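You operate a simulated robot arm through the tools that you are given. There is no shell and no other tool.

You are at the controls of a simulated robot arm. One attempt, no reset.

Task
Turn off the small hot plate, set the bowl on the white plate and wipe up the brown splash.
Fine: Knob to low and switch off before the bowl comes off; spill nothing. Use the yellow scrubber and put it back. What is to be rubbed or washed off counts as gone when no trace of it is left.

It is judged by the outcome, as a careful person would: the job done as asked, and still so three seconds after it is handed in. It fails if anything else is knocked over, pushed out of place, dropped, spilled or broken.

Robot
A 7-joint arm with a two-finger parallel gripper, fixed in place. Base frame: the origin is at the foot of the arm, x ahead of it, y to its left, z up; the work surface is at about z = 800. Lengths are in mm, angles in degrees, forces in N, time in s.
With the tool pointing down near the work surface it reaches from about 100 to 660 mm from the base axis. Its first joint turns from -66.0 to 66.0 degrees. Payload 1.57 kg.
The tool frame sits at the grasp point between the pads (the TCP): z along the fingers, y along the line on which they close. The tips reach 30 mm beyond it. The gripper opens to 80 mm. The fingers are 17 mm wide and 12 mm thick; the gripper's body (40 by 82 mm) begins 80 mm behind the TCP.
Orientation is that of the tool frame in the base frame, as a unit quaternion [w, x, y, z]. With the fingers straight down and closing along the base's y, the tool's x points along the base's -x, its y along +y and its z along -z.

Tools
- The arm moves only by the tool apply_moves. Its argument "moves" is a list of rows, each a list of 3 entries, a list of its own where there are three numbers: the turn, a rotation vector about the tool's x, y, z in degrees, then the shift along the tool's x, y, z in mm, then the gripper command, from -1 (shut) to 1 (fully open), values between in proportion. In form: [[[wx, wy, wz], [x, y, z], fingers], ...]. A call has 1 to 20 rows; each row shifts and turns the commanded pose from where the row before left it, along the tool's axes as they then stand. Rows are played at 5 a second. More than 50 mm and 8.6 degrees between two rows, or a gripper value outside its range, and nothing of the call is played. A pose out of reach is approached as far as the arm can. The call stops where the force on the tool passes 50 N (or 10 N more than at its start, if that is more) or the arm is blocked; 0.2 s more then pass. Each finger travels about 72 mm/s and halts on what it meets, pressing with about 25 N; the grip force reading is that of the motor and also rises with nothing between the fingers. The clock runs only during rows and for 0.2 s after the last one: add rows that do not move to give the fingers time. It gives the time, the measured TCP pose, the force on the tool (base axes), the opening and the grip force at its end, in the units of the frame above (readings bear some noise), with the torque about the TCP (base axes, N m) and any sound that the robot's microphone picked up.
- Cameras (640 x 400 px; columns grow to the right, rows downward): "scene" is fixed at [63.9, 436.3, 1429.1]; the picture's right is [-0.73, -0.69, 0.00], its down [-0.35, 0.37, -0.86] and it looks along [0.59, -0.63, -0.51] (base axes); focal length 317 px, centre (320, 200). "wrist" rides on the gripper at [72, -7, -122] in the tool frame; the picture's right is [0.09, 1.00, 0.00], its down [-0.84, 0.08, -0.54] and it looks along [-0.54, 0.05, 0.84] (tool axes); focal length 238 px, centre (320, 200). There is no depth. A picture from a camera that has moved, and an enlarged one, comes with that camera's place and axes in the base frame and with its lens.
- camera(camera): a new picture of that camera. The clock stands still meanwhile.
- enlarge(camera, box): a new picture of the part [left, top, right, bottom] of that camera's present view, enlarged. The clock stands still meanwhile.
- finish_job(): hands the job in; it is judged then, once.

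Places have to be worked out from the pictures, the camera data and where the tool is seen. Open the gripper and draw the arm clear of the work before you hand the job in, unless the task says otherwise.

The tools are called after "Call:" as name(argument=value, ...) on one line, values as JSON. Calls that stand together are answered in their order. apply_moves: Moves the arm, as the interface text tells. Its arguments: {"type":"object","properties":{"moves":{"type":"array","items":{"type":"array"}}},"required":["moves"]} The other tools are called the same way: camera (camera) takes a picture; enlarge (camera, box) takes an enlarged picture of a part of a camera's view; finish_job () hands the job in.

At the start:

```text
clock: 0.0
position: [402.0, -27.0, 1182.0]
tool_rot: [-0.001, -0.001, 1.0, 0.0]
contact_force: [0.1, -0.9, 0.1]
ft_torque: [0.01, 0.04, 0.01]
grip_width: 80.1
grasp_force: 0.1
```

scene: 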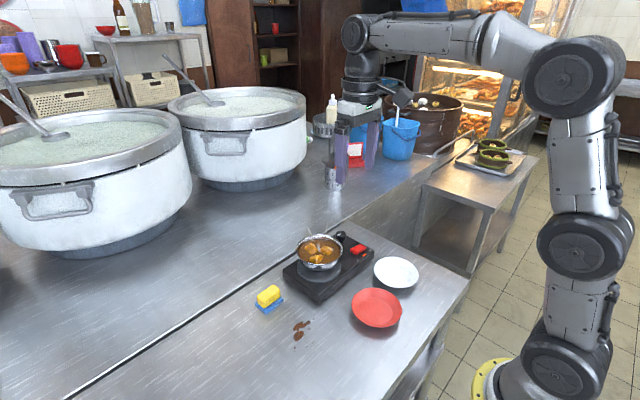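
wrist: 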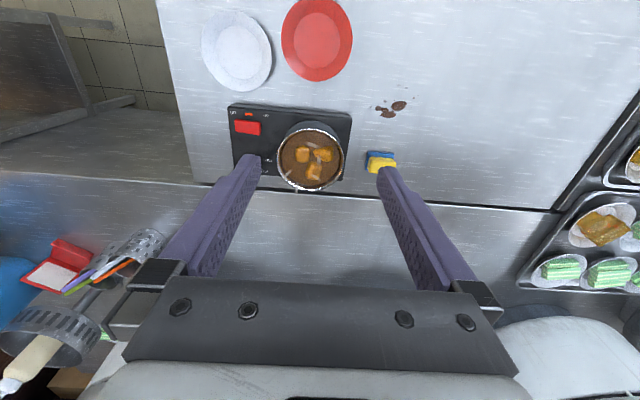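

I'll start by looking closely at the hot plate, bowl, plates, scrubber and splash in both cameras.

Call:
enlarge(camera="scene", box=[240, 220, 440, 345])

Call:
enlarge(camera="wrist", box=[200, 80, 420, 217])

Call:
enlarge(camera="scene", box=[280, 220, 380, 282])

```text
3.20 times, centred on (340, 282) of scene
camera zoom: at [63.9, 436.3, 1429.1], right [-0.73, -0.69, 0.0], down [-0.35, 0.37, -0.86], along [0.59, -0.63, -0.51], focal length 1014 px, centre (256, -64)
```

zoom: 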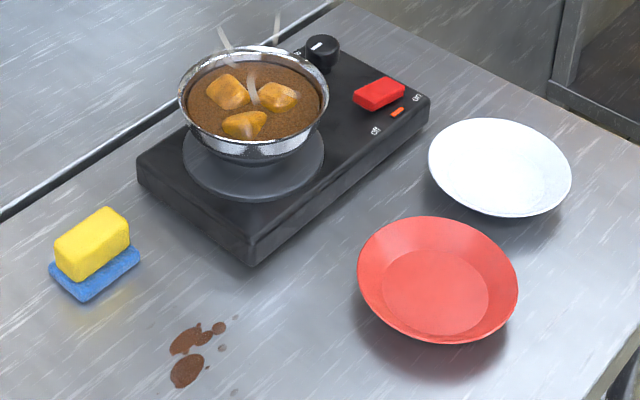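

```text
2.91 times, centred on (310, 148) of wrist
camera zoom: at [329.1, -33.4, 1302.2], right [-0.09, 1.0, 0.0], down [0.84, 0.08, 0.54], along [0.54, 0.05, -0.84], focal length 693 px, centre (349, 350)
```

zoom: 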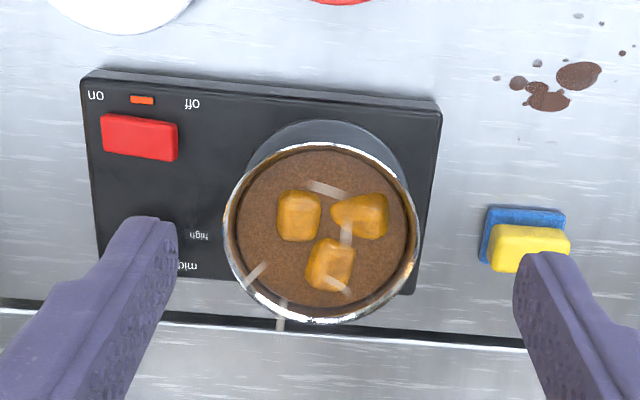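

```text
6.40 times, centred on (330, 251) of scene
camera zoom: at [63.9, 436.3, 1429.1], right [-0.73, -0.69, 0.0], down [-0.35, 0.37, -0.86], along [0.59, -0.63, -0.51], focal length 2028 px, centre (256, -126)
```

zoom: 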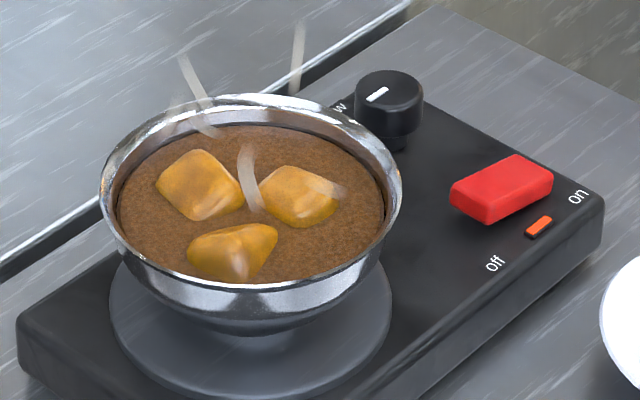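

The hot plate spans roughly x 438–576, y −198–38, with the bowl at about (511, −36) and the knob hidden behind the left finger. I'll move over the knob/switch end to see them better.

Call:
apply_moves(moves=[[[0, 0, 0], [-5.8, -24.6, 36.4], 1], [[0, 0, 0], [-5.8, -24.6, 36.4], 1], [[0, 0, 0], [-5.8, -24.6, 36.4], 1], [[0, 0, 0], [-5.8, -24.6, 36.4], 1], [[0, 0, 0], [-5.8, -24.6, 36.4], 1], [[0, 0, 0], [0, 0, 0], 1]])

Call:
camera(camera="wrist")

Call:
camera(camera="scene")

```text
clock: 1.4
position: [430.6, -148.3, 1002.9]
tool_rot: [0.001, 0.0, 1.0, 0.0]
contact_force: [-0.6, -0.4, -0.6]
ft_torque: [0.02, 0.0, -0.01]
grip_width: 80.1
grasp_force: 0.0
```

```text
taken
camera wrist: at [356.4, -155.5, 1124.6], right [-0.09, 1.0, 0.0], down [0.84, 0.08, 0.54], along [0.54, 0.05, -0.84], focal length 238 px, centre (320, 200)
```

wrist: 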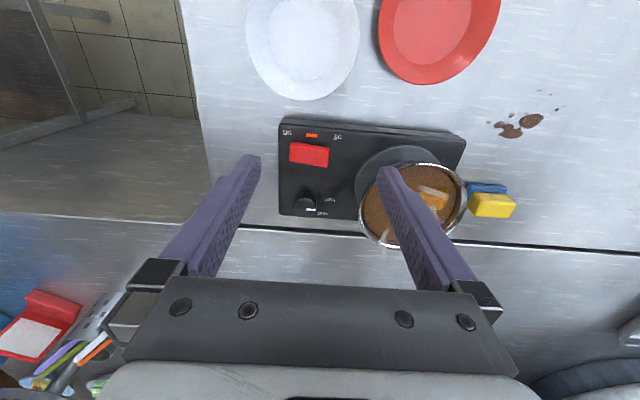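

```text
taken
```

scene: 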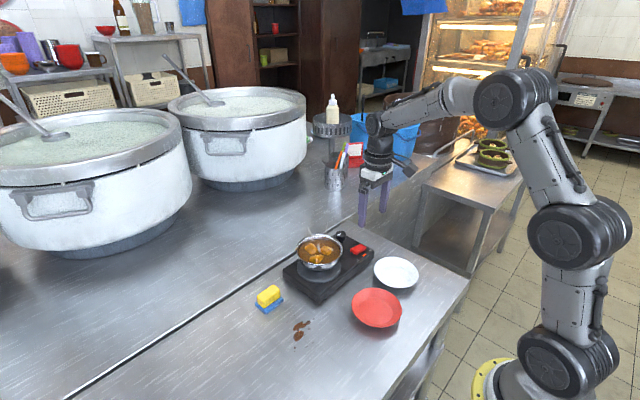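

The knob and switch are now visible between the fingers; I'll enlarge that region.

Call:
enlarge(camera="wrist", box=[265, 105, 377, 175])

Call:
enlarge(camera="wrist", box=[270, 165, 366, 225])

Call:
enlarge(camera="wrist", box=[345, 130, 529, 245])

Call:
enlarge(camera="scene", box=[325, 222, 381, 257])

```text
5.71 times, centred on (321, 140) of wrist
camera zoom: at [356.4, -155.5, 1124.6], right [-0.09, 1.0, 0.0], down [0.84, 0.08, 0.54], along [0.54, 0.05, -0.84], focal length 1362 px, centre (314, 543)
```

zoom: 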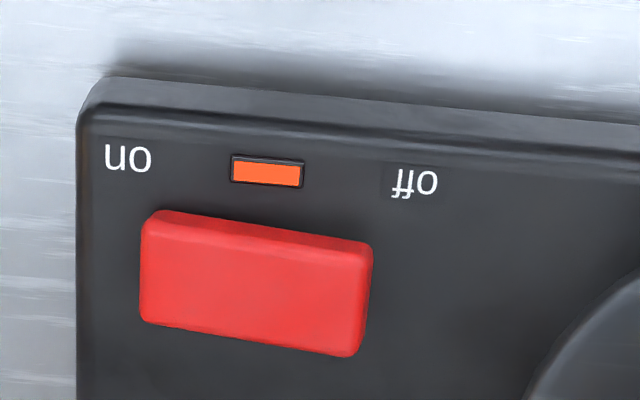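

```text
6.67 times, centred on (318, 195) of wrist
camera zoom: at [356.4, -155.5, 1124.6], right [-0.09, 1.0, 0.0], down [0.84, 0.08, 0.54], along [0.54, 0.05, -0.84], focal length 1589 px, centre (333, 233)
```

zoom: 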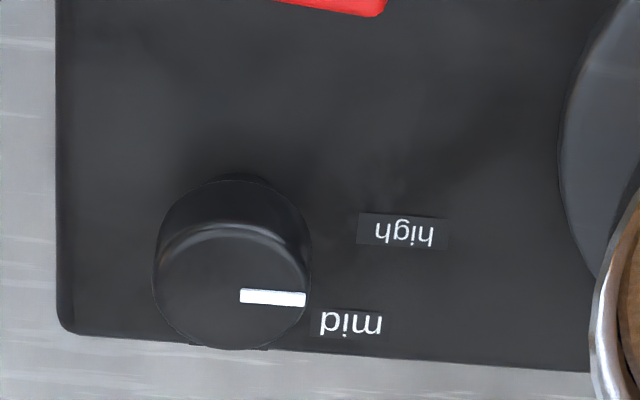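

```text
3.48 times, centred on (437, 188) of wrist
camera zoom: at [356.4, -155.5, 1124.6], right [-0.09, 1.0, 0.0], down [0.84, 0.08, 0.54], along [0.54, 0.05, -0.84], focal length 829 px, centre (-87, 244)
```

zoom: 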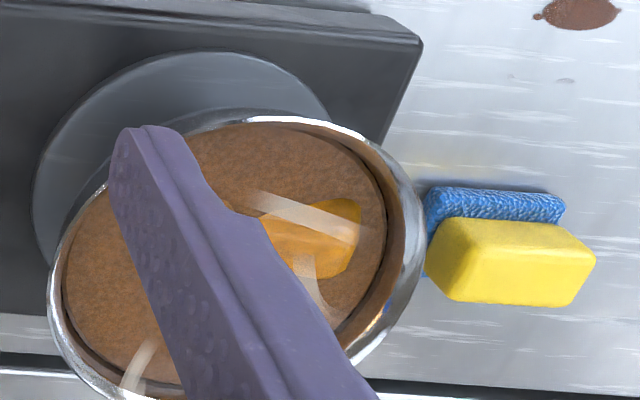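

```text
11.43 times, centred on (353, 240) of scene
camera zoom: at [63.9, 436.3, 1429.1], right [-0.73, -0.69, 0.0], down [-0.35, 0.37, -0.86], along [0.59, -0.63, -0.51], focal length 3621 px, centre (-57, -251)
```

zoom: 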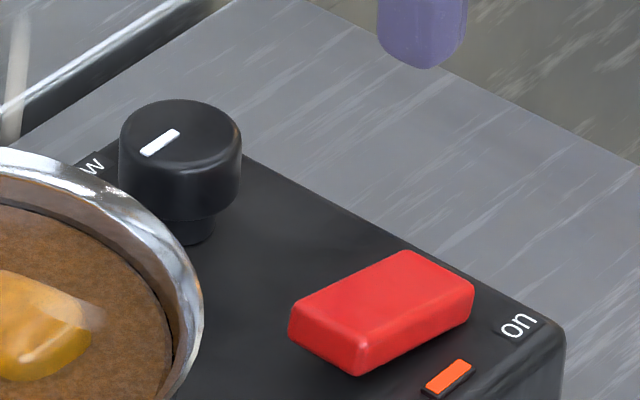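

The knob's white mark points along +y to "high" (knob centre about (540, −159), top z≈864); "low" lies on the +x side. I'll look closer at the switch and knob from the scene camera to judge the rocker's tilt.

Call:
enlarge(camera="scene", box=[344, 238, 376, 258])

Call:
enlarge(camera="scene", box=[328, 226, 360, 246])

Call:
enlarge(camera="scene", box=[290, 228, 354, 268])

Call:
enlarge(camera="scene", box=[250, 280, 330, 345])

Call:
enlarge(camera="scene", box=[345, 250, 441, 335])

```text
16.00 times, centred on (360, 248) of scene
camera zoom: at [63.9, 436.3, 1429.1], right [-0.73, -0.69, 0.0], down [-0.35, 0.37, -0.86], along [0.59, -0.63, -0.51], focal length 5069 px, centre (-320, -568)
```

zoom: 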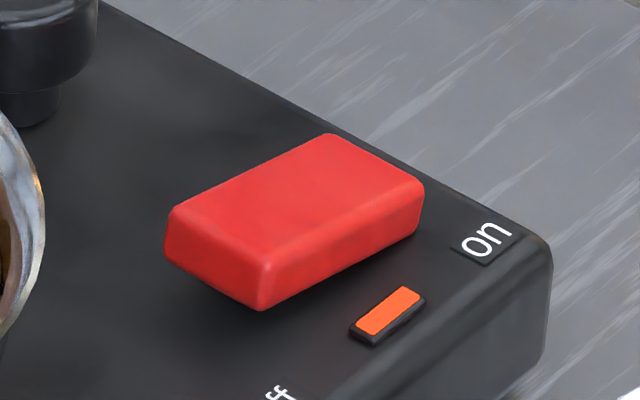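

```text
16.00 times, centred on (344, 236) of scene
camera zoom: at [63.9, 436.3, 1429.1], right [-0.73, -0.69, 0.0], down [-0.35, 0.37, -0.86], along [0.59, -0.63, -0.51], focal length 5069 px, centre (-64, -376)
```

zoom: 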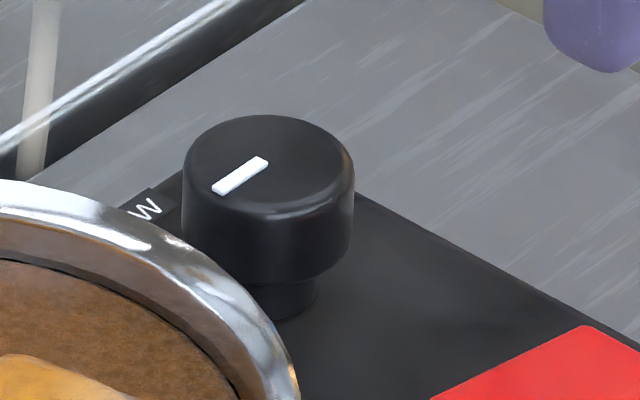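

```text
10.00 times, centred on (322, 248) of scene
camera zoom: at [63.9, 436.3, 1429.1], right [-0.73, -0.69, 0.0], down [-0.35, 0.37, -0.86], along [0.59, -0.63, -0.51], focal length 3168 px, centre (300, -280)
```

zoom: 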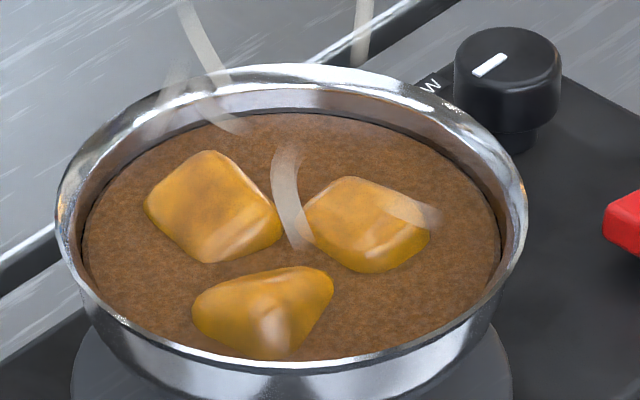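

```text
6.15 times, centred on (290, 312) of scene
camera zoom: at [63.9, 436.3, 1429.1], right [-0.73, -0.69, 0.0], down [-0.35, 0.37, -0.86], along [0.59, -0.63, -0.51], focal length 1950 px, centre (505, -492)
```

zoom: 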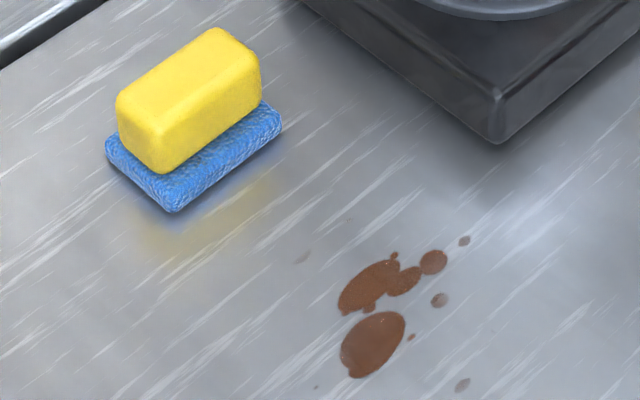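

```text
4.71 times, centred on (393, 292) of scene
camera zoom: at [63.9, 436.3, 1429.1], right [-0.73, -0.69, 0.0], down [-0.35, 0.37, -0.86], along [0.59, -0.63, -0.51], focal length 1491 px, centre (-24, -235)
```

zoom: 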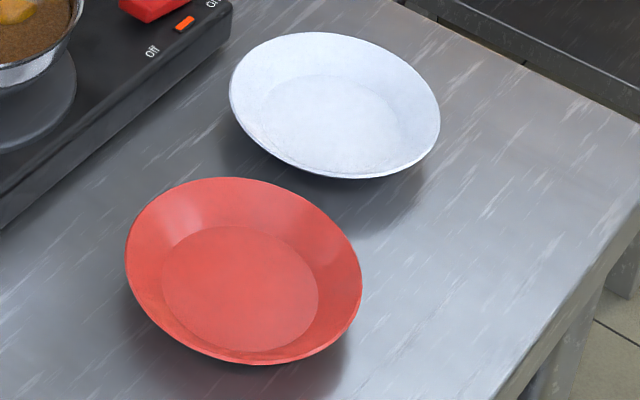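

The rocker's "off" (+y) end is raised and its "on" end is down, so it needs a press on the off end. First I'll go over the knob at about (540, −159) and check alignment from above.

Call:
apply_moves(moves=[[[0, 0, 0], [-36.5, -3.6, 24.3], 1], [[0, 0, 0], [-36.5, -3.6, 24.3], 1], [[0, 0, 0], [-36.4, -3.5, 24.3], 0.3], [[0, 0, 0], [0, 0, 0], 0.3], [[0, 0, 0], [0, 0, 0], 0.3]])

Call:
camera(camera="wrist")

Call:
enlarge(camera="wrist", box=[240, 120, 400, 220])

Call:
enlarge(camera="scene", box=[310, 190, 390, 260])

```text
clock: 2.6
position: [541.4, -159.1, 928.7]
tool_rot: [0.0, 0.001, 1.0, 0.001]
contact_force: [0.2, 0.8, 0.4]
ft_torque: [-0.01, 0.02, -0.01]
grip_width: 52.0
grasp_force: 0.1
```

```text
taken
camera wrist: at [467.7, -165.2, 1049.9], right [-0.09, 1.0, 0.0], down [0.84, 0.08, 0.54], along [0.54, 0.05, -0.84], focal length 238 px, centre (320, 200)
```

wrist: 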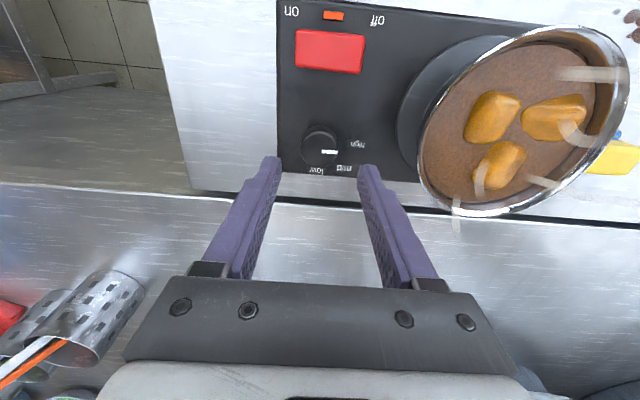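

```text
4.00 times, centred on (320, 170) of wrist
camera zoom: at [467.7, -165.2, 1049.9], right [-0.09, 1.0, 0.0], down [0.84, 0.08, 0.54], along [0.54, 0.05, -0.84], focal length 953 px, centre (320, 320)
```

zoom: 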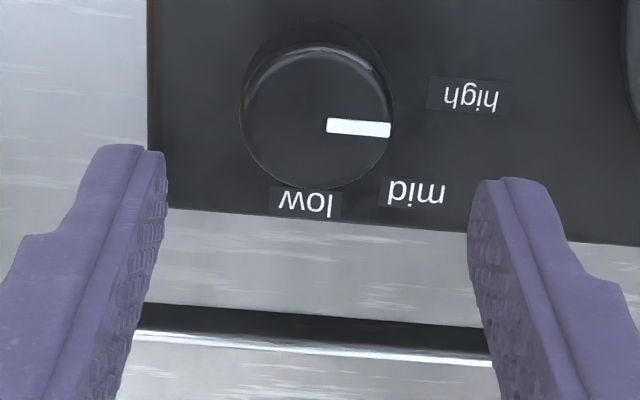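

```text
5.71 times, centred on (350, 225) of scene
camera zoom: at [63.9, 436.3, 1429.1], right [-0.73, -0.69, 0.0], down [-0.35, 0.37, -0.86], along [0.59, -0.63, -0.51], focal length 1810 px, centre (149, 57)
```

zoom: 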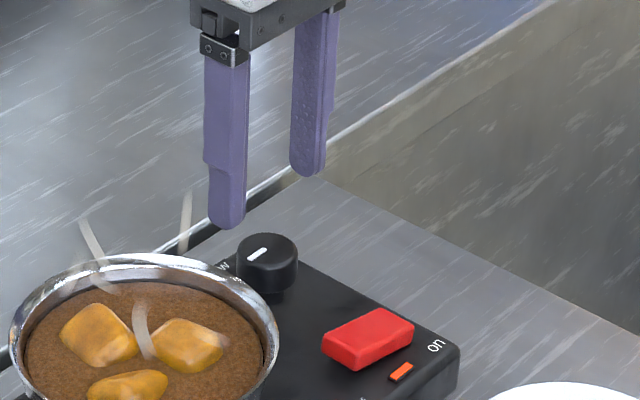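

Labels work out at 0°/45°/90° around the knob: high at +y, mid in between, low toward +x; the mark points to high, so I need a 90° clockwise turn. I'll lower around the knob and close on it.

Call:
apply_moves(moves=[[[0, 0, 0], [2, -0.4, 20], 0.3], [[0, 0, 0], [0, 0, 21], 0.3], [[0, 0, 0], [0, 0, 21], 0.3], [[0, 0, 0], [0, 0, 0], 0.3], [[0, 0, 0], [0, 0, 0], -0.5], [[0, 0, 0], [0, 0, 0], -0.5], [[0, 0, 0], [0, 0, 0], -0.5]])

Call:
enlarge(camera="wrist", box=[240, 120, 400, 220])

Call:
enlarge(camera="scene", box=[310, 200, 390, 260])

```text
clock: 4.2
position: [539.3, -159.2, 865.2]
tool_rot: [0.001, 0.001, 1.0, 0.001]
contact_force: [2.6, 13.6, 9.3]
ft_torque: [0.21, -0.08, 0.03]
grip_width: 31.5
grasp_force: 25.2
```

```text
4.00 times, centred on (320, 170) of wrist
camera zoom: at [465.5, -166.2, 986.7], right [-0.09, 1.0, 0.0], down [0.84, 0.08, 0.54], along [0.54, 0.05, -0.84], focal length 953 px, centre (320, 320)
```

zoom: 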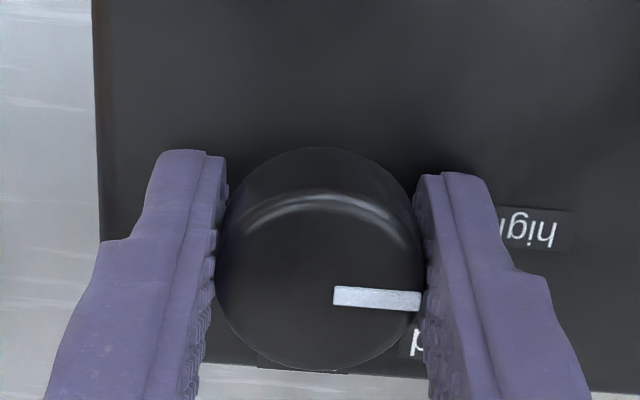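

```text
6.67 times, centred on (350, 230) of scene
camera zoom: at [63.7, 436.7, 1429.0], right [-0.73, -0.69, 0.0], down [-0.35, 0.37, -0.86], along [0.59, -0.63, -0.51], focal length 2112 px, centre (120, 0)
```

zoom: 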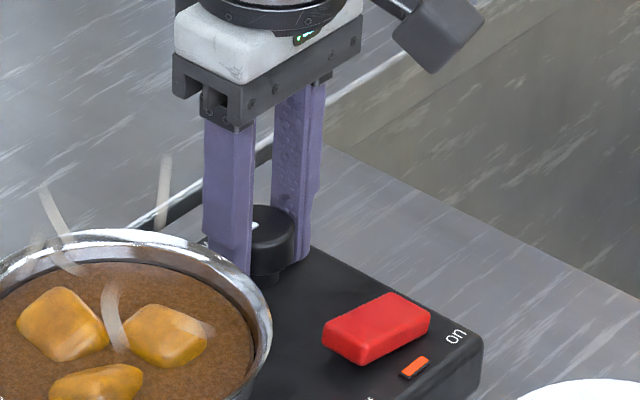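

The grip is on the knob (31.5 mm) with a small sideways load; I'll ease the command slightly toward +y and see the load drop before turning.

Call:
apply_moves(moves=[[[0, 0, 0], [0, 0.7, -0.5], -0.5], [[0, 0, 0], [0, 0, 0], -0.5]])

```text
clock: 4.8
position: [538.3, -160.2, 865.0]
tool_rot: [0.0, 0.0, 1.0, 0.0]
contact_force: [4.7, 12.2, 7.6]
ft_torque: [0.28, -0.23, -0.08]
grip_width: 31.5
grasp_force: 25.5
```

Call:
apply_moves(moves=[[[0, 0, 0], [0, 1.5, 0], -0.5], [[0, 0, 0], [0, 0, 0], -0.5]])

```text
clock: 5.4
position: [538.9, -159.2, 865.7]
tool_rot: [0.001, -0.001, 1.0, -0.003]
contact_force: [8.2, -0.2, 4.5]
ft_torque: [0.07, -0.07, -0.02]
grip_width: 31.3
grasp_force: 25.1
```

Sideways load is gone; a small x load remains, so I'll trim that 1 mm and start the 90° clockwise turn (positive about the tool's z).

Call:
apply_moves(moves=[[[0, 0, 0], [-1, 0, 0], -0.5], [[0, 0, 7.5], [0, 0, 0], -0.5], [[0, 0, 7.5], [0, 0, 0], -0.5], [[0, 0, 7.5], [0, 0, 0], -0.5], [[0, 0, 7.5], [0, 0, 0], -0.5]])

Call:
enlarge(camera="wrist", box=[240, 120, 400, 220])

```text
clock: 6.6
position: [539.5, -159.6, 866.9]
tool_rot: [0.001, 0.26, 0.966, -0.001]
contact_force: [-6.5, -8.8, 19.4]
ft_torque: [-0.3, -0.16, 0.07]
grip_width: 31.3
grasp_force: 24.3
```

```text
4.00 times, centred on (320, 170) of wrist
camera zoom: at [472.0, -128.2, 986.7], right [0.42, 0.91, 0.0], down [0.76, -0.35, 0.54], along [0.49, -0.23, -0.84], focal length 953 px, centre (320, 320)
```

zoom: 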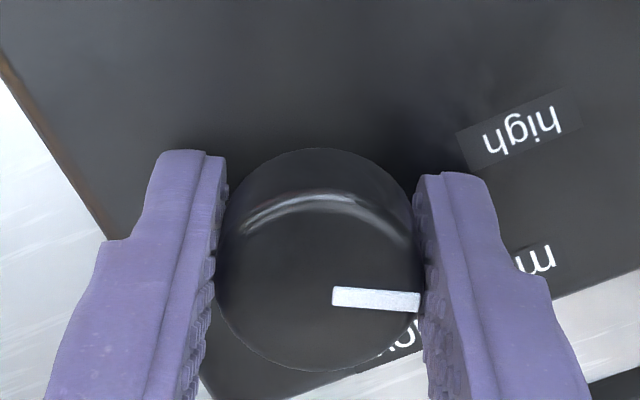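

The knob turns with the grip (30° done). I'll ease up 1 mm to relieve the vertical load and continue another 45°.

Call:
apply_moves(moves=[[[0, 0, 0], [0, 0, -1.0], -0.5], [[0, 0, 7.5], [0, 0, 0], -0.5], [[0, 0, 7.5], [0, 0, 0], -0.5], [[0, 0, 7.5], [0, 0, 0], -0.5], [[0, 0, 7.5], [0, 0, 0], -0.5], [[0, 0, 7.5], [0, 0, 0], -0.5], [[0, 0, 7.5], [0, 0, 0], -0.5]])

Call:
enlarge(camera="wrist", box=[240, 120, 400, 220])

Call:
enlarge(camera="scene", box=[290, 190, 390, 260])

```text
clock: 8.2
position: [540.4, -157.9, 865.4]
tool_rot: [0.0, 0.609, 0.793, 0.001]
contact_force: [-10.2, 4.7, 19.3]
ft_torque: [0.28, 0.37, 0.14]
grip_width: 31.3
grasp_force: 25.6
```

```text
4.00 times, centred on (320, 170) of wrist
camera zoom: at [513.3, -89.7, 987.0], right [0.94, 0.35, 0.0], down [0.29, -0.79, 0.54], along [0.19, -0.51, -0.84], focal length 953 px, centre (320, 320)
```

zoom: 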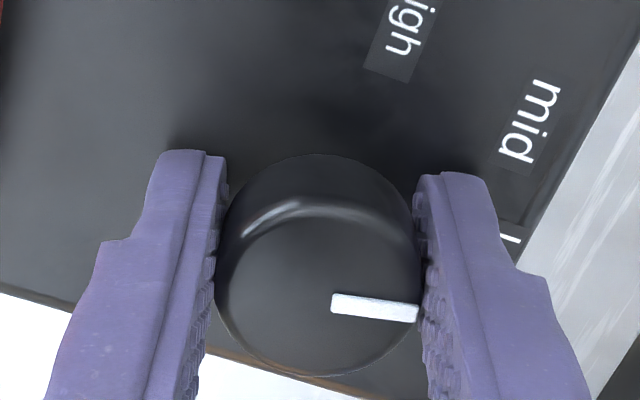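

```text
5.71 times, centred on (340, 225) of scene
camera zoom: at [63.3, 436.5, 1429.1], right [-0.73, -0.69, 0.0], down [-0.35, 0.37, -0.86], along [0.59, -0.63, -0.51], focal length 1810 px, centre (206, 57)
```

zoom: 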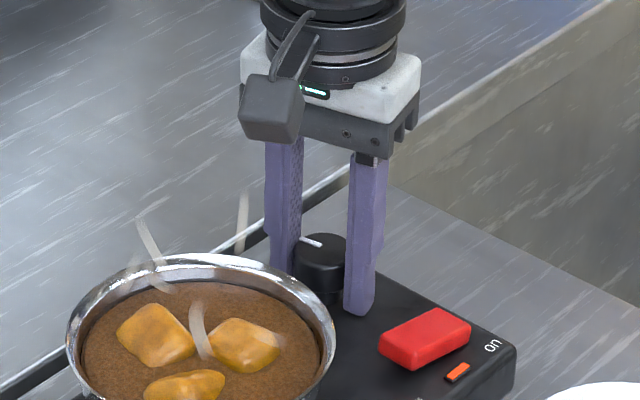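

75° done; I'll finish the last 15° to reach "low".

Call:
apply_moves(moves=[[[0, 0, 7.5], [0, 0, 0], -0.5], [[0, 0, 7.5], [0, 0, 0], -0.5], [[0, 0, 0], [0, 0, 0], -0.5]])

Call:
enlarge(camera="wrist", box=[240, 120, 400, 220])

```text
clock: 9.0
position: [540.1, -158.2, 865.9]
tool_rot: [0.0, 0.708, 0.707, 0.0]
contact_force: [-6.9, 5.0, 15.4]
ft_torque: [-0.1, 0.36, 0.1]
grip_width: 31.4
grasp_force: 24.9
```

```text
4.00 times, centred on (320, 170) of wrist
camera zoom: at [532.1, -86.3, 986.8], right [1.0, 0.09, 0.0], down [0.08, -0.84, 0.54], along [0.05, -0.54, -0.84], focal length 953 px, centre (320, 320)
```

zoom: 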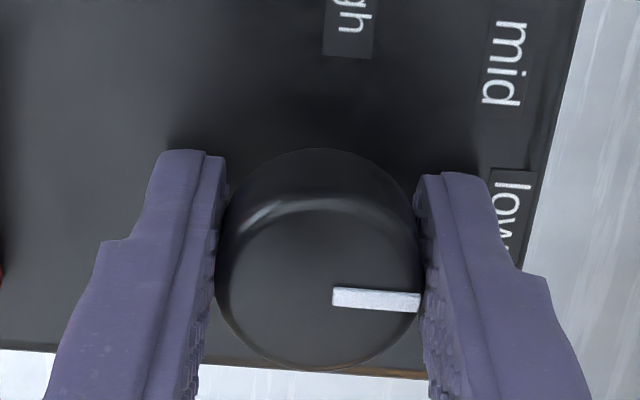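

The mark follows the gripper to 90°. I'll open, lift straight up, and check the mark against "low".

Call:
apply_moves(moves=[[[0, 0, 0], [0, 0, 0], 0.2], [[0, 0, 0], [0, 0, 0], 0.2], [[0, 0, 0], [0, 0, -30], 0.2], [[0, 0, 0], [0, 0, -35], 0.2], [[0, 0, 0], [0, 0, 0], 0.2]])

Call:
enlarge(camera="wrist", box=[240, 100, 400, 220])

Call:
enlarge(camera="scene", box=[325, 222, 381, 257])

```text
clock: 10.2
position: [540.6, -161.5, 930.9]
tool_rot: [-0.001, 0.708, 0.707, -0.001]
contact_force: [0.1, 0.0, 0.3]
ft_torque: [-0.01, -0.02, 0.02]
grip_width: 48.1
grasp_force: 0.0
```

```text
3.33 times, centred on (320, 160) of wrist
camera zoom: at [532.3, -89.5, 1052.1], right [1.0, 0.09, 0.0], down [0.08, -0.84, 0.54], along [0.05, -0.54, -0.84], focal length 794 px, centre (320, 333)
```

zoom: 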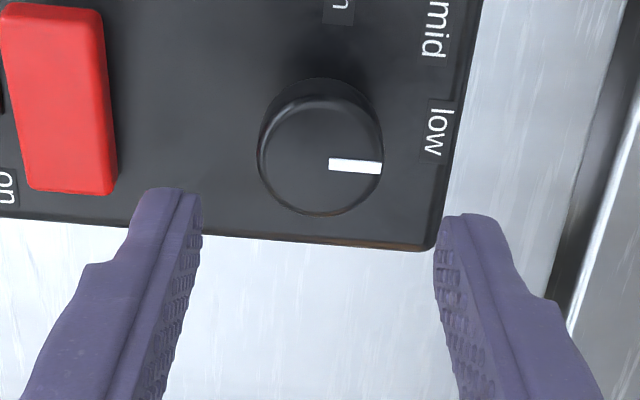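

```text
11.43 times, centred on (353, 240) of scene
camera zoom: at [63.8, 436.3, 1429.1], right [-0.73, -0.69, 0.0], down [-0.35, 0.37, -0.86], along [0.59, -0.63, -0.51], focal length 3621 px, centre (-57, -251)
```

zoom: 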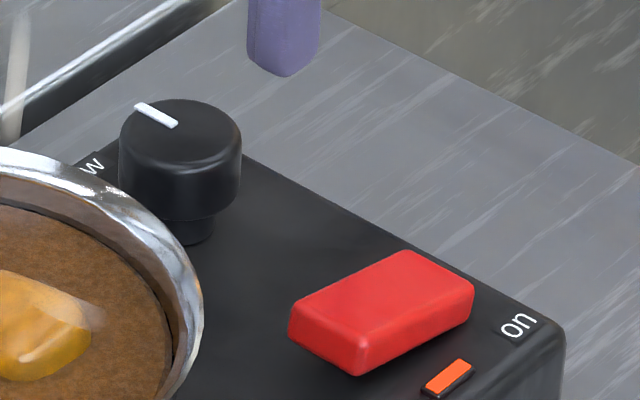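

The mark now points exactly at "low" and nothing else moved. Next is the rocker: its raised off end is at about (469, −137, z≈857); I'll close the fingers and hover over (469, −140).

Call:
apply_moves(moves=[[[0, 0, 0], [10.75, -35.8, 10], -1], [[0, 0, 0], [10.75, -35.8, 10], -1], [[0, 0, 0], [0, 0, 0], -1], [[0, 0, 0], [0, 0, 0], -1], [[0, 0, 0], [0, 0, 0], -1]])

Call:
enlarge(camera="wrist", box=[240, 100, 400, 220])

Call:
enlarge(camera="scene", box=[325, 205, 405, 265])

```text
clock: 11.4
position: [468.4, -139.5, 909.6]
tool_rot: [0.0, 0.708, 0.707, 0.0]
contact_force: [-0.1, 0.4, -0.8]
ft_torque: [-0.02, -0.01, -0.01]
grip_width: 0.1
grasp_force: 21.6
```

```text
3.33 times, centred on (320, 160) of wrist
camera zoom: at [459.6, -67.1, 1030.4], right [1.0, 0.09, 0.0], down [0.08, -0.84, 0.54], along [0.05, -0.54, -0.84], focal length 794 px, centre (320, 333)
```

zoom: 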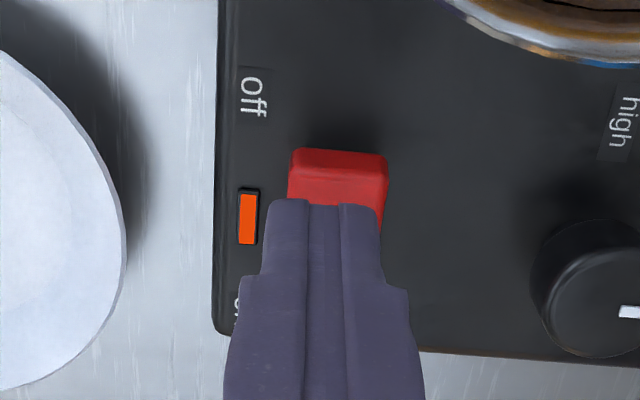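

```text
6.67 times, centred on (365, 235) of scene
camera zoom: at [63.8, 436.3, 1429.1], right [-0.73, -0.69, 0.0], down [-0.35, 0.37, -0.86], along [0.59, -0.63, -0.51], focal length 2112 px, centre (20, -33)
```

zoom: 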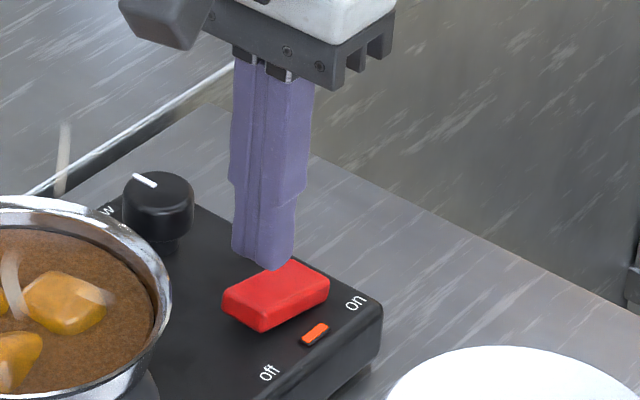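

The fingertips are above the off end. I'll descend to just above contact and press in small steps.

Call:
apply_moves(moves=[[[0, 0, 0], [0, 0, 12], -1], [[0, 0, 0], [0, 0, 9], -1], [[0, 0, 0], [0, 0, 3], -1], [[0, 0, 0], [0, 0, 3], -1], [[0, 0, 0], [0, 0, 0], -1]])

Call:
enlarge(camera="scene", box=[325, 205, 405, 265])

```text
clock: 12.6
position: [469.0, -139.4, 885.1]
tool_rot: [-0.001, 0.707, 0.707, 0.001]
contact_force: [0.7, 1.4, 1.3]
ft_torque: [0.08, -0.01, -0.03]
grip_width: 0.1
grasp_force: 21.2
```

```text
6.67 times, centred on (365, 235) of scene
camera zoom: at [63.8, 436.3, 1429.1], right [-0.73, -0.69, 0.0], down [-0.35, 0.37, -0.86], along [0.59, -0.63, -0.51], focal length 2112 px, centre (20, -33)
```

zoom: 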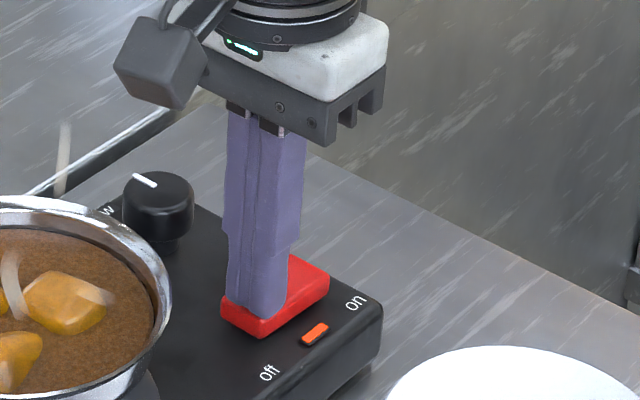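

Just touching at tip z≈855 (1.3 N). I'll press down further in small steps.

Call:
apply_moves(moves=[[[0, 0, 0], [0, 0, 3], -1], [[0, 0, 0], [0, 0, 3], -1], [[0, 0, 0], [0, 0, 2], -1], [[0, 0, 0], [0, 0, 0], -1]])

Call:
enlarge(camera="scene", box=[325, 205, 405, 265])

```text
clock: 13.6
position: [466.9, -138.6, 879.7]
tool_rot: [0.002, 0.707, 0.707, 0.001]
contact_force: [-14.5, 3.1, 31.9]
ft_torque: [-0.13, 0.41, -0.05]
grip_width: 0.0
grasp_force: 21.4
```

```text
6.67 times, centred on (365, 235) of scene
camera zoom: at [63.0, 436.6, 1429.1], right [-0.73, -0.69, 0.0], down [-0.35, 0.37, -0.86], along [0.59, -0.63, -0.51], focal length 2112 px, centre (20, -33)
```

zoom: 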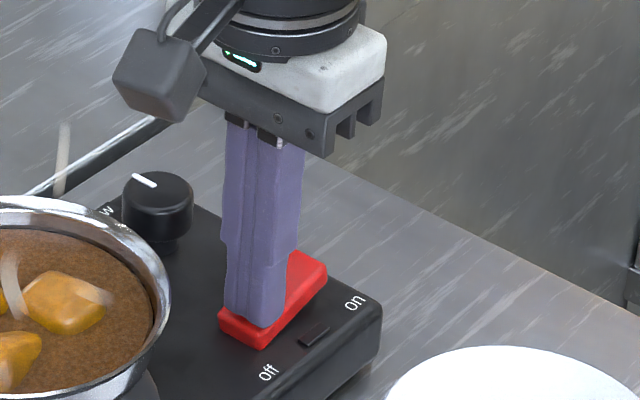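

The rocker has flipped and the indicator lamp is dark. I'll lift straight up and verify that it stays off.

Call:
apply_moves(moves=[[[0, 0, 0], [0, 0, -10], -1], [[0, 0, 0], [0, 0, -30], -1], [[0, 0, 0], [0, 0, -40], -1], [[0, 0, 0], [0, 0, 0], -1]])

Call:
enlarge(camera="scene", box=[285, 215, 405, 305])

Call:
camera(camera="wrist")

```text
clock: 14.6
position: [466.4, -137.5, 954.7]
tool_rot: [-0.001, 0.707, 0.708, 0.0]
contact_force: [-0.3, 0.1, 0.6]
ft_torque: [-0.05, -0.01, 0.01]
grip_width: 0.3
grasp_force: 21.5
```

```text
4.44 times, centred on (345, 260) of scene
camera zoom: at [63.8, 436.3, 1429.1], right [-0.73, -0.69, 0.0], down [-0.35, 0.37, -0.86], along [0.59, -0.63, -0.51], focal length 1408 px, centre (209, -67)
```

zoom: 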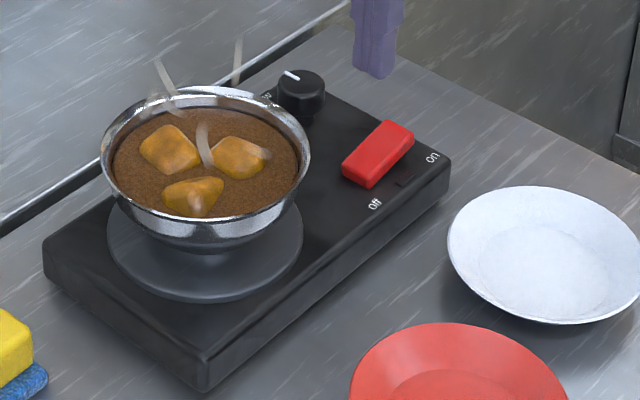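

```text
taken
camera wrist: at [458.6, -64.5, 1075.4], right [1.0, 0.09, 0.0], down [0.08, -0.84, 0.54], along [0.05, -0.54, -0.84], focal length 238 px, centre (320, 200)
```

wrist: 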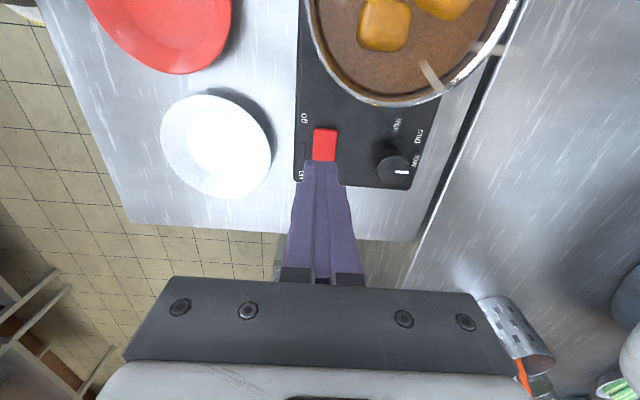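

The heat is off and the knob is at low, with everything else in place. Before gripping the bowl I want its side profile, so I'll move the wrist camera to the +y side and tilt it to look nearly level at the bowl.

Call:
apply_moves(moves=[[[0, 0, 0], [0, 0, -45], -1], [[0, 0, 0], [43, 6.5, 0], 1], [[0, 0, 0], [43, 6.5, 0], 1], [[0, 0, 0], [43, 6.5, 0], 1], [[0, 0, 0], [43, 6.5, 0], 1], [[0, 0, 0], [43, 6.5, 0], 1], [[0, 0, 0], [43, 6.5, 0], 1], [[0, 0, 0], [0, 0, 35], 1], [[0, 0, 0], [0, 0, 35], 1], [[0, -7, 0], [0, 0, 0], 1], [[0, -7, 0], [0, 0, 0], 1], [[0, -7, 0], [0, 0, 0], 1], [[0, -7, 0], [0, 0, 0], 1], [[0, -7, 0], [0, 0, 0], 1], [[0, -7, 0], [0, 0, 0], 1]])

Call:
camera(camera="wrist")

Call:
camera(camera="scene")

```text
clock: 17.8
position: [506.3, 119.9, 930.7]
tool_rot: [0.254, 0.66, 0.659, -0.254]
contact_force: [0.0, -0.6, 0.7]
ft_torque: [0.03, 0.04, 0.02]
grip_width: 80.2
grasp_force: 0.1
```

```text
taken
camera wrist: at [499.2, 255.9, 972.1], right [1.0, 0.07, -0.06], down [0.08, -0.26, 0.96], along [0.05, -0.96, -0.26], focal length 238 px, centre (320, 200)
```

wrist: 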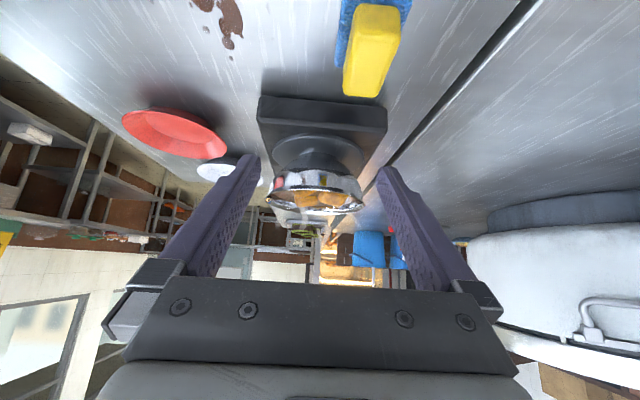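

```text
taken
```

scene: 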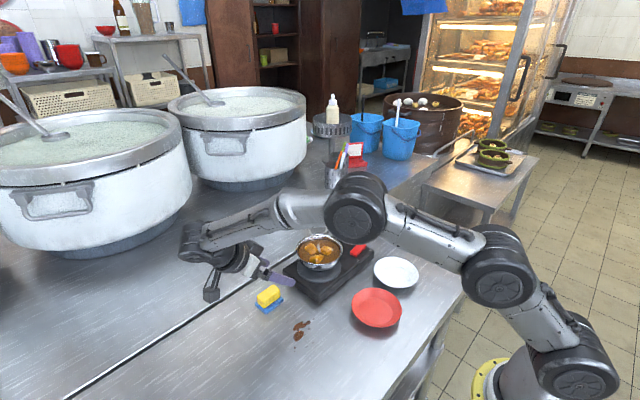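

I have a near-level (upside-down) view of the bowl. I'll enlarge it to get the wall profile.

Call:
enlarge(camera="wrist", box=[256, 130, 384, 226])

Call:
enlarge(camera="wrist", box=[300, 0, 420, 110])

```text
4.17 times, centred on (320, 178) of wrist
camera zoom: at [499.2, 255.9, 972.1], right [1.0, 0.07, -0.06], down [0.08, -0.26, 0.96], along [0.05, -0.96, -0.26], focal length 993 px, centre (320, 292)
```

zoom: 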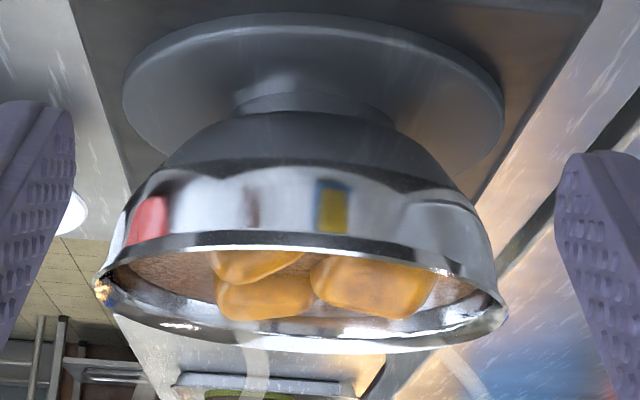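

```text
3.64 times, centred on (360, 55) of wrist
camera zoom: at [499.2, 255.9, 972.1], right [1.0, 0.07, -0.06], down [0.08, -0.26, 0.96], along [0.05, -0.96, -0.26], focal length 867 px, centre (174, 727)
```

zoom: 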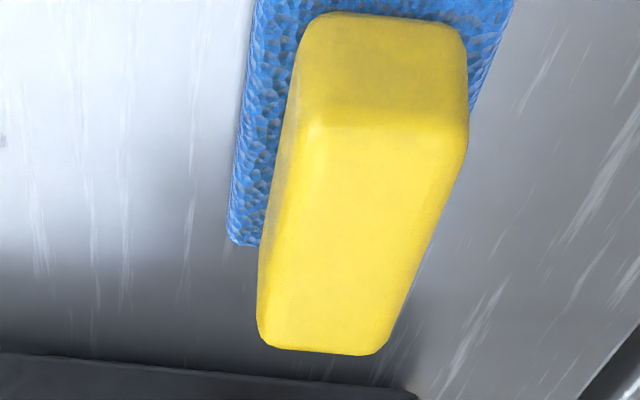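

The bowl is about 124 mm across at the rim (z≈893), 50 mm at the foot, and its upper wall slopes about 20° from vertical. It's too wide to straddle, so I'll pinch the wall on the −x side with the tool tilted 20° parallel to it. I'll un-tilt and move to hover there.

Call:
apply_moves(moves=[[[0, 7, 0], [0, 0, 0], 0], [[0, 7, 0], [0, 0, 0], 0], [[0, 7, 0], [0, 0, 0], -0.4], [[0, 7, 0], [0, 0, 0], -0.4], [[0, 7, 0], [0, 0, 0], -0.4], [[0, 7, 0], [0, 0, 0], -0.4], [[0, 0, 0], [0, 0, -45], -0.4], [[0, 0, 0], [-38.75, -20.4, 0], -0.4], [[0, 0, 0], [-38.75, -20.4, 0], -0.4], [[0, 0, 0], [-38.75, -20.4, 0], -0.4], [[0, 0, 0], [-38.75, -20.4, 0], -0.4], [[-6.67, 0, 0], [0, 0, 0], -0.4], [[-6.67, 0, 0], [0, 0, 0], -0.4], [[-6.66, 0, 0], [0, 0, 0], -0.4], [[0, 0, 0], [0, 0, 0], -0.4]])

Call:
camera(camera="wrist")

Call:
camera(camera="scene")

```text
clock: 21.0
position: [426.6, -36.0, 976.3]
tool_rot: [0.123, 0.697, 0.696, 0.123]
contact_force: [-0.2, -0.1, -0.1]
ft_torque: [0.01, 0.01, -0.01]
grip_width: 24.0
grasp_force: 0.1
```

```text
taken
camera wrist: at [377.3, 37.2, 1087.7], right [0.94, 0.09, 0.34], down [-0.11, -0.84, 0.54], along [0.34, -0.54, -0.77], focal length 238 px, centre (320, 200)
```

wrist: 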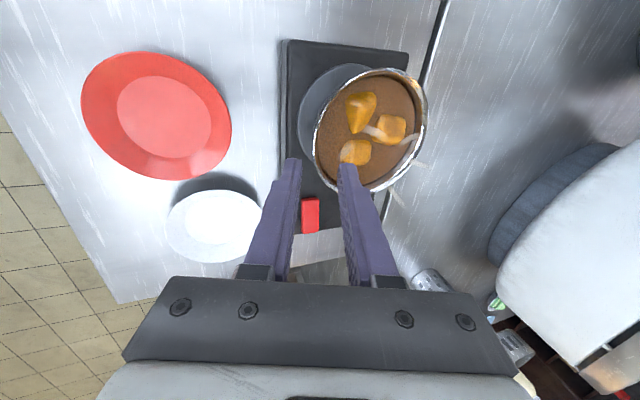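

```text
taken
```

scene: 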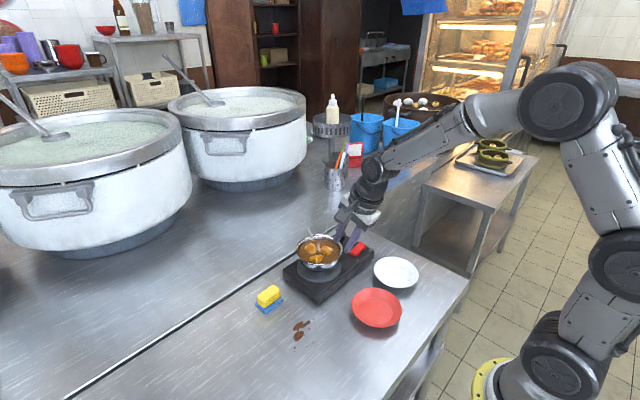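

Tilt is right (tool z ≈ (0.34, 0, −0.94)). I'll enlarge the region between the fingers and the bowl to fix the rim position.

Call:
enlarge(camera="wrist", box=[270, 55, 440, 200])

Call:
enlarge(camera="scene", box=[285, 200, 385, 275])

```text
2.76 times, centred on (355, 128) of wrist
camera zoom: at [377.3, 37.2, 1087.7], right [0.94, 0.09, 0.34], down [-0.11, -0.84, 0.54], along [0.34, -0.54, -0.77], focal length 658 px, centre (223, 400)
```

zoom: 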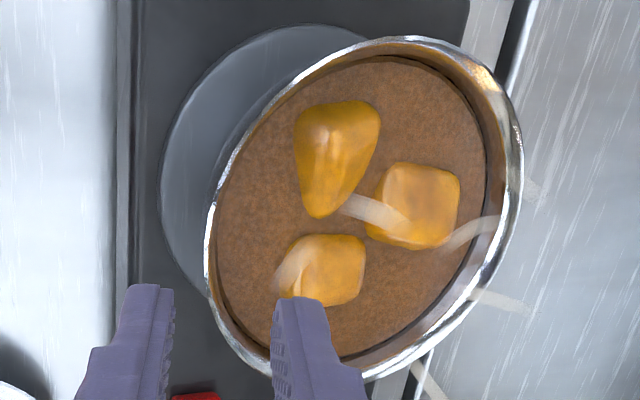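

```text
5.33 times, centred on (335, 238) of scene
camera zoom: at [63.8, 436.3, 1429.1], right [-0.73, -0.69, 0.0], down [-0.35, 0.37, -0.86], along [0.59, -0.63, -0.51], focal length 1690 px, centre (240, 0)
```

zoom: 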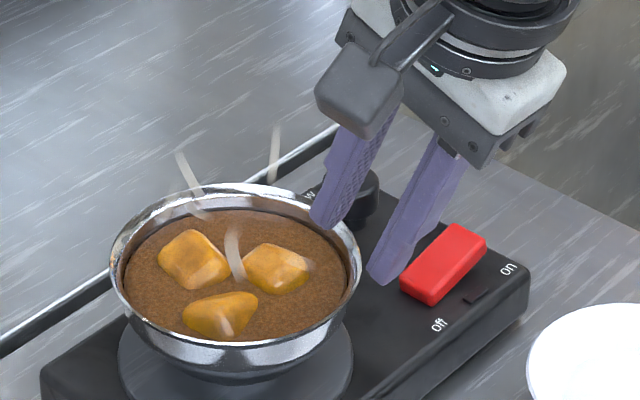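

Rim centre works out at about (510, −35, 896), radius 62, so the −x rim is near x≈449. I'll shift 6 mm laterally and approach until the tips are ~8 mm above the rim, then check.

Call:
apply_moves(moves=[[[0, 0, 0], [0.5, -6, 15], -0.5], [[0, 0, 0], [0, 0, 15], -0.5], [[0, 0, 0], [0, 0, 15], -0.5], [[0, 0, 0], [0, 0, 0], -0.5]])

Call:
enlarge(camera="wrist", box=[250, 80, 410, 200])

Call:
enlarge(camera="scene", box=[305, 210, 369, 258])

```text
clock: 22.0
position: [435.8, -32.9, 933.5]
tool_rot: [0.122, 0.697, 0.696, 0.122]
contact_force: [-0.5, -0.7, -0.1]
ft_torque: [-0.01, 0.0, 0.03]
grip_width: 19.8
grasp_force: 0.1
```

```text
3.33 times, centred on (330, 140) of wrist
camera zoom: at [386.5, 38.5, 1043.7], right [0.94, 0.09, 0.34], down [-0.11, -0.84, 0.54], along [0.33, -0.54, -0.77], focal length 794 px, centre (287, 400)
```

zoom: 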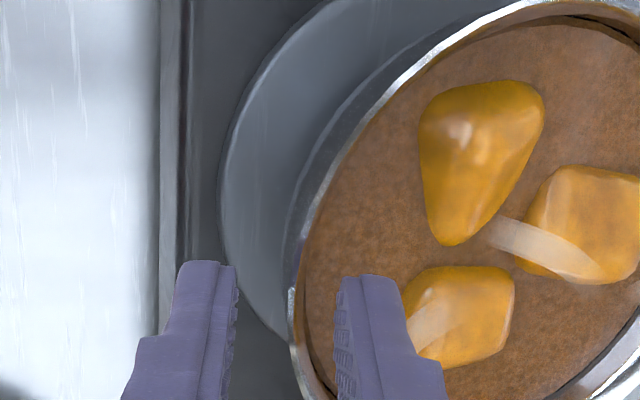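

```text
8.33 times, centred on (337, 234) of scene
camera zoom: at [63.9, 436.3, 1429.1], right [-0.73, -0.69, 0.0], down [-0.35, 0.37, -0.86], along [0.59, -0.63, -0.51], focal length 2640 px, centre (178, -83)
```

zoom: 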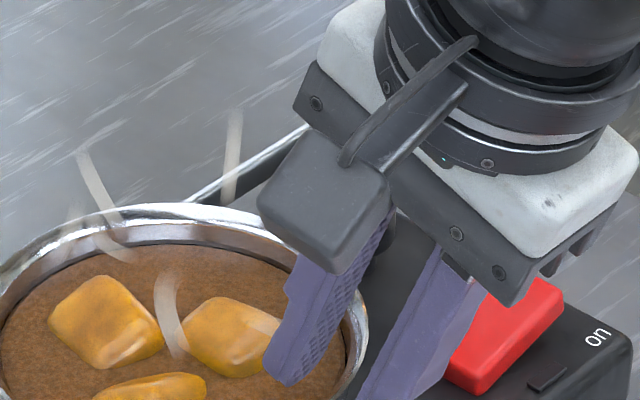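

The rim lip (~3 mm thick) lies between the fingertips, about 1.8 mm toward the inner finger, and the potatoes are clear. I'll recentre, narrow to ~16 mm and slide down over the wall.

Call:
apply_moves(moves=[[[0, 0, 0], [0, 1.8, 0], -0.6], [[0, 0, 0], [0, 0, 10], -0.6], [[0, 0, 0], [0, 0, 8], -0.6], [[0, 0, 0], [0, 0, 7], -0.6], [[0, 0, 0], [0, 0, 0], -0.6]])

Call:
enlarge(camera="wrist", box=[250, 80, 410, 200])

Call:
enlarge(camera="scene", box=[290, 210, 370, 270])

```text
clock: 23.2
position: [445.3, -34.1, 910.9]
tool_rot: [0.123, 0.696, 0.696, 0.124]
contact_force: [-0.1, 0.4, 0.1]
ft_torque: [0.01, 0.01, 0.02]
grip_width: 15.8
grasp_force: 0.1
```

```text
3.33 times, centred on (330, 140) of wrist
camera zoom: at [396.2, 38.6, 1021.1], right [0.94, 0.09, 0.34], down [-0.11, -0.84, 0.54], along [0.33, -0.54, -0.77], focal length 794 px, centre (287, 400)
```

zoom: 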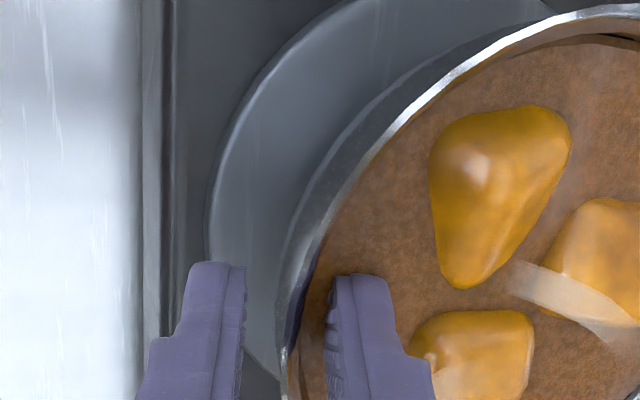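

```text
6.67 times, centred on (330, 240) of scene
camera zoom: at [63.9, 436.3, 1429.1], right [-0.73, -0.69, 0.0], down [-0.35, 0.37, -0.86], along [0.59, -0.63, -0.51], focal length 2112 px, centre (253, -67)
```

zoom: 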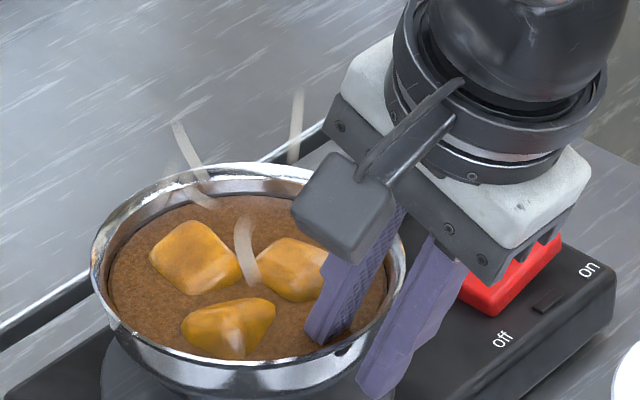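

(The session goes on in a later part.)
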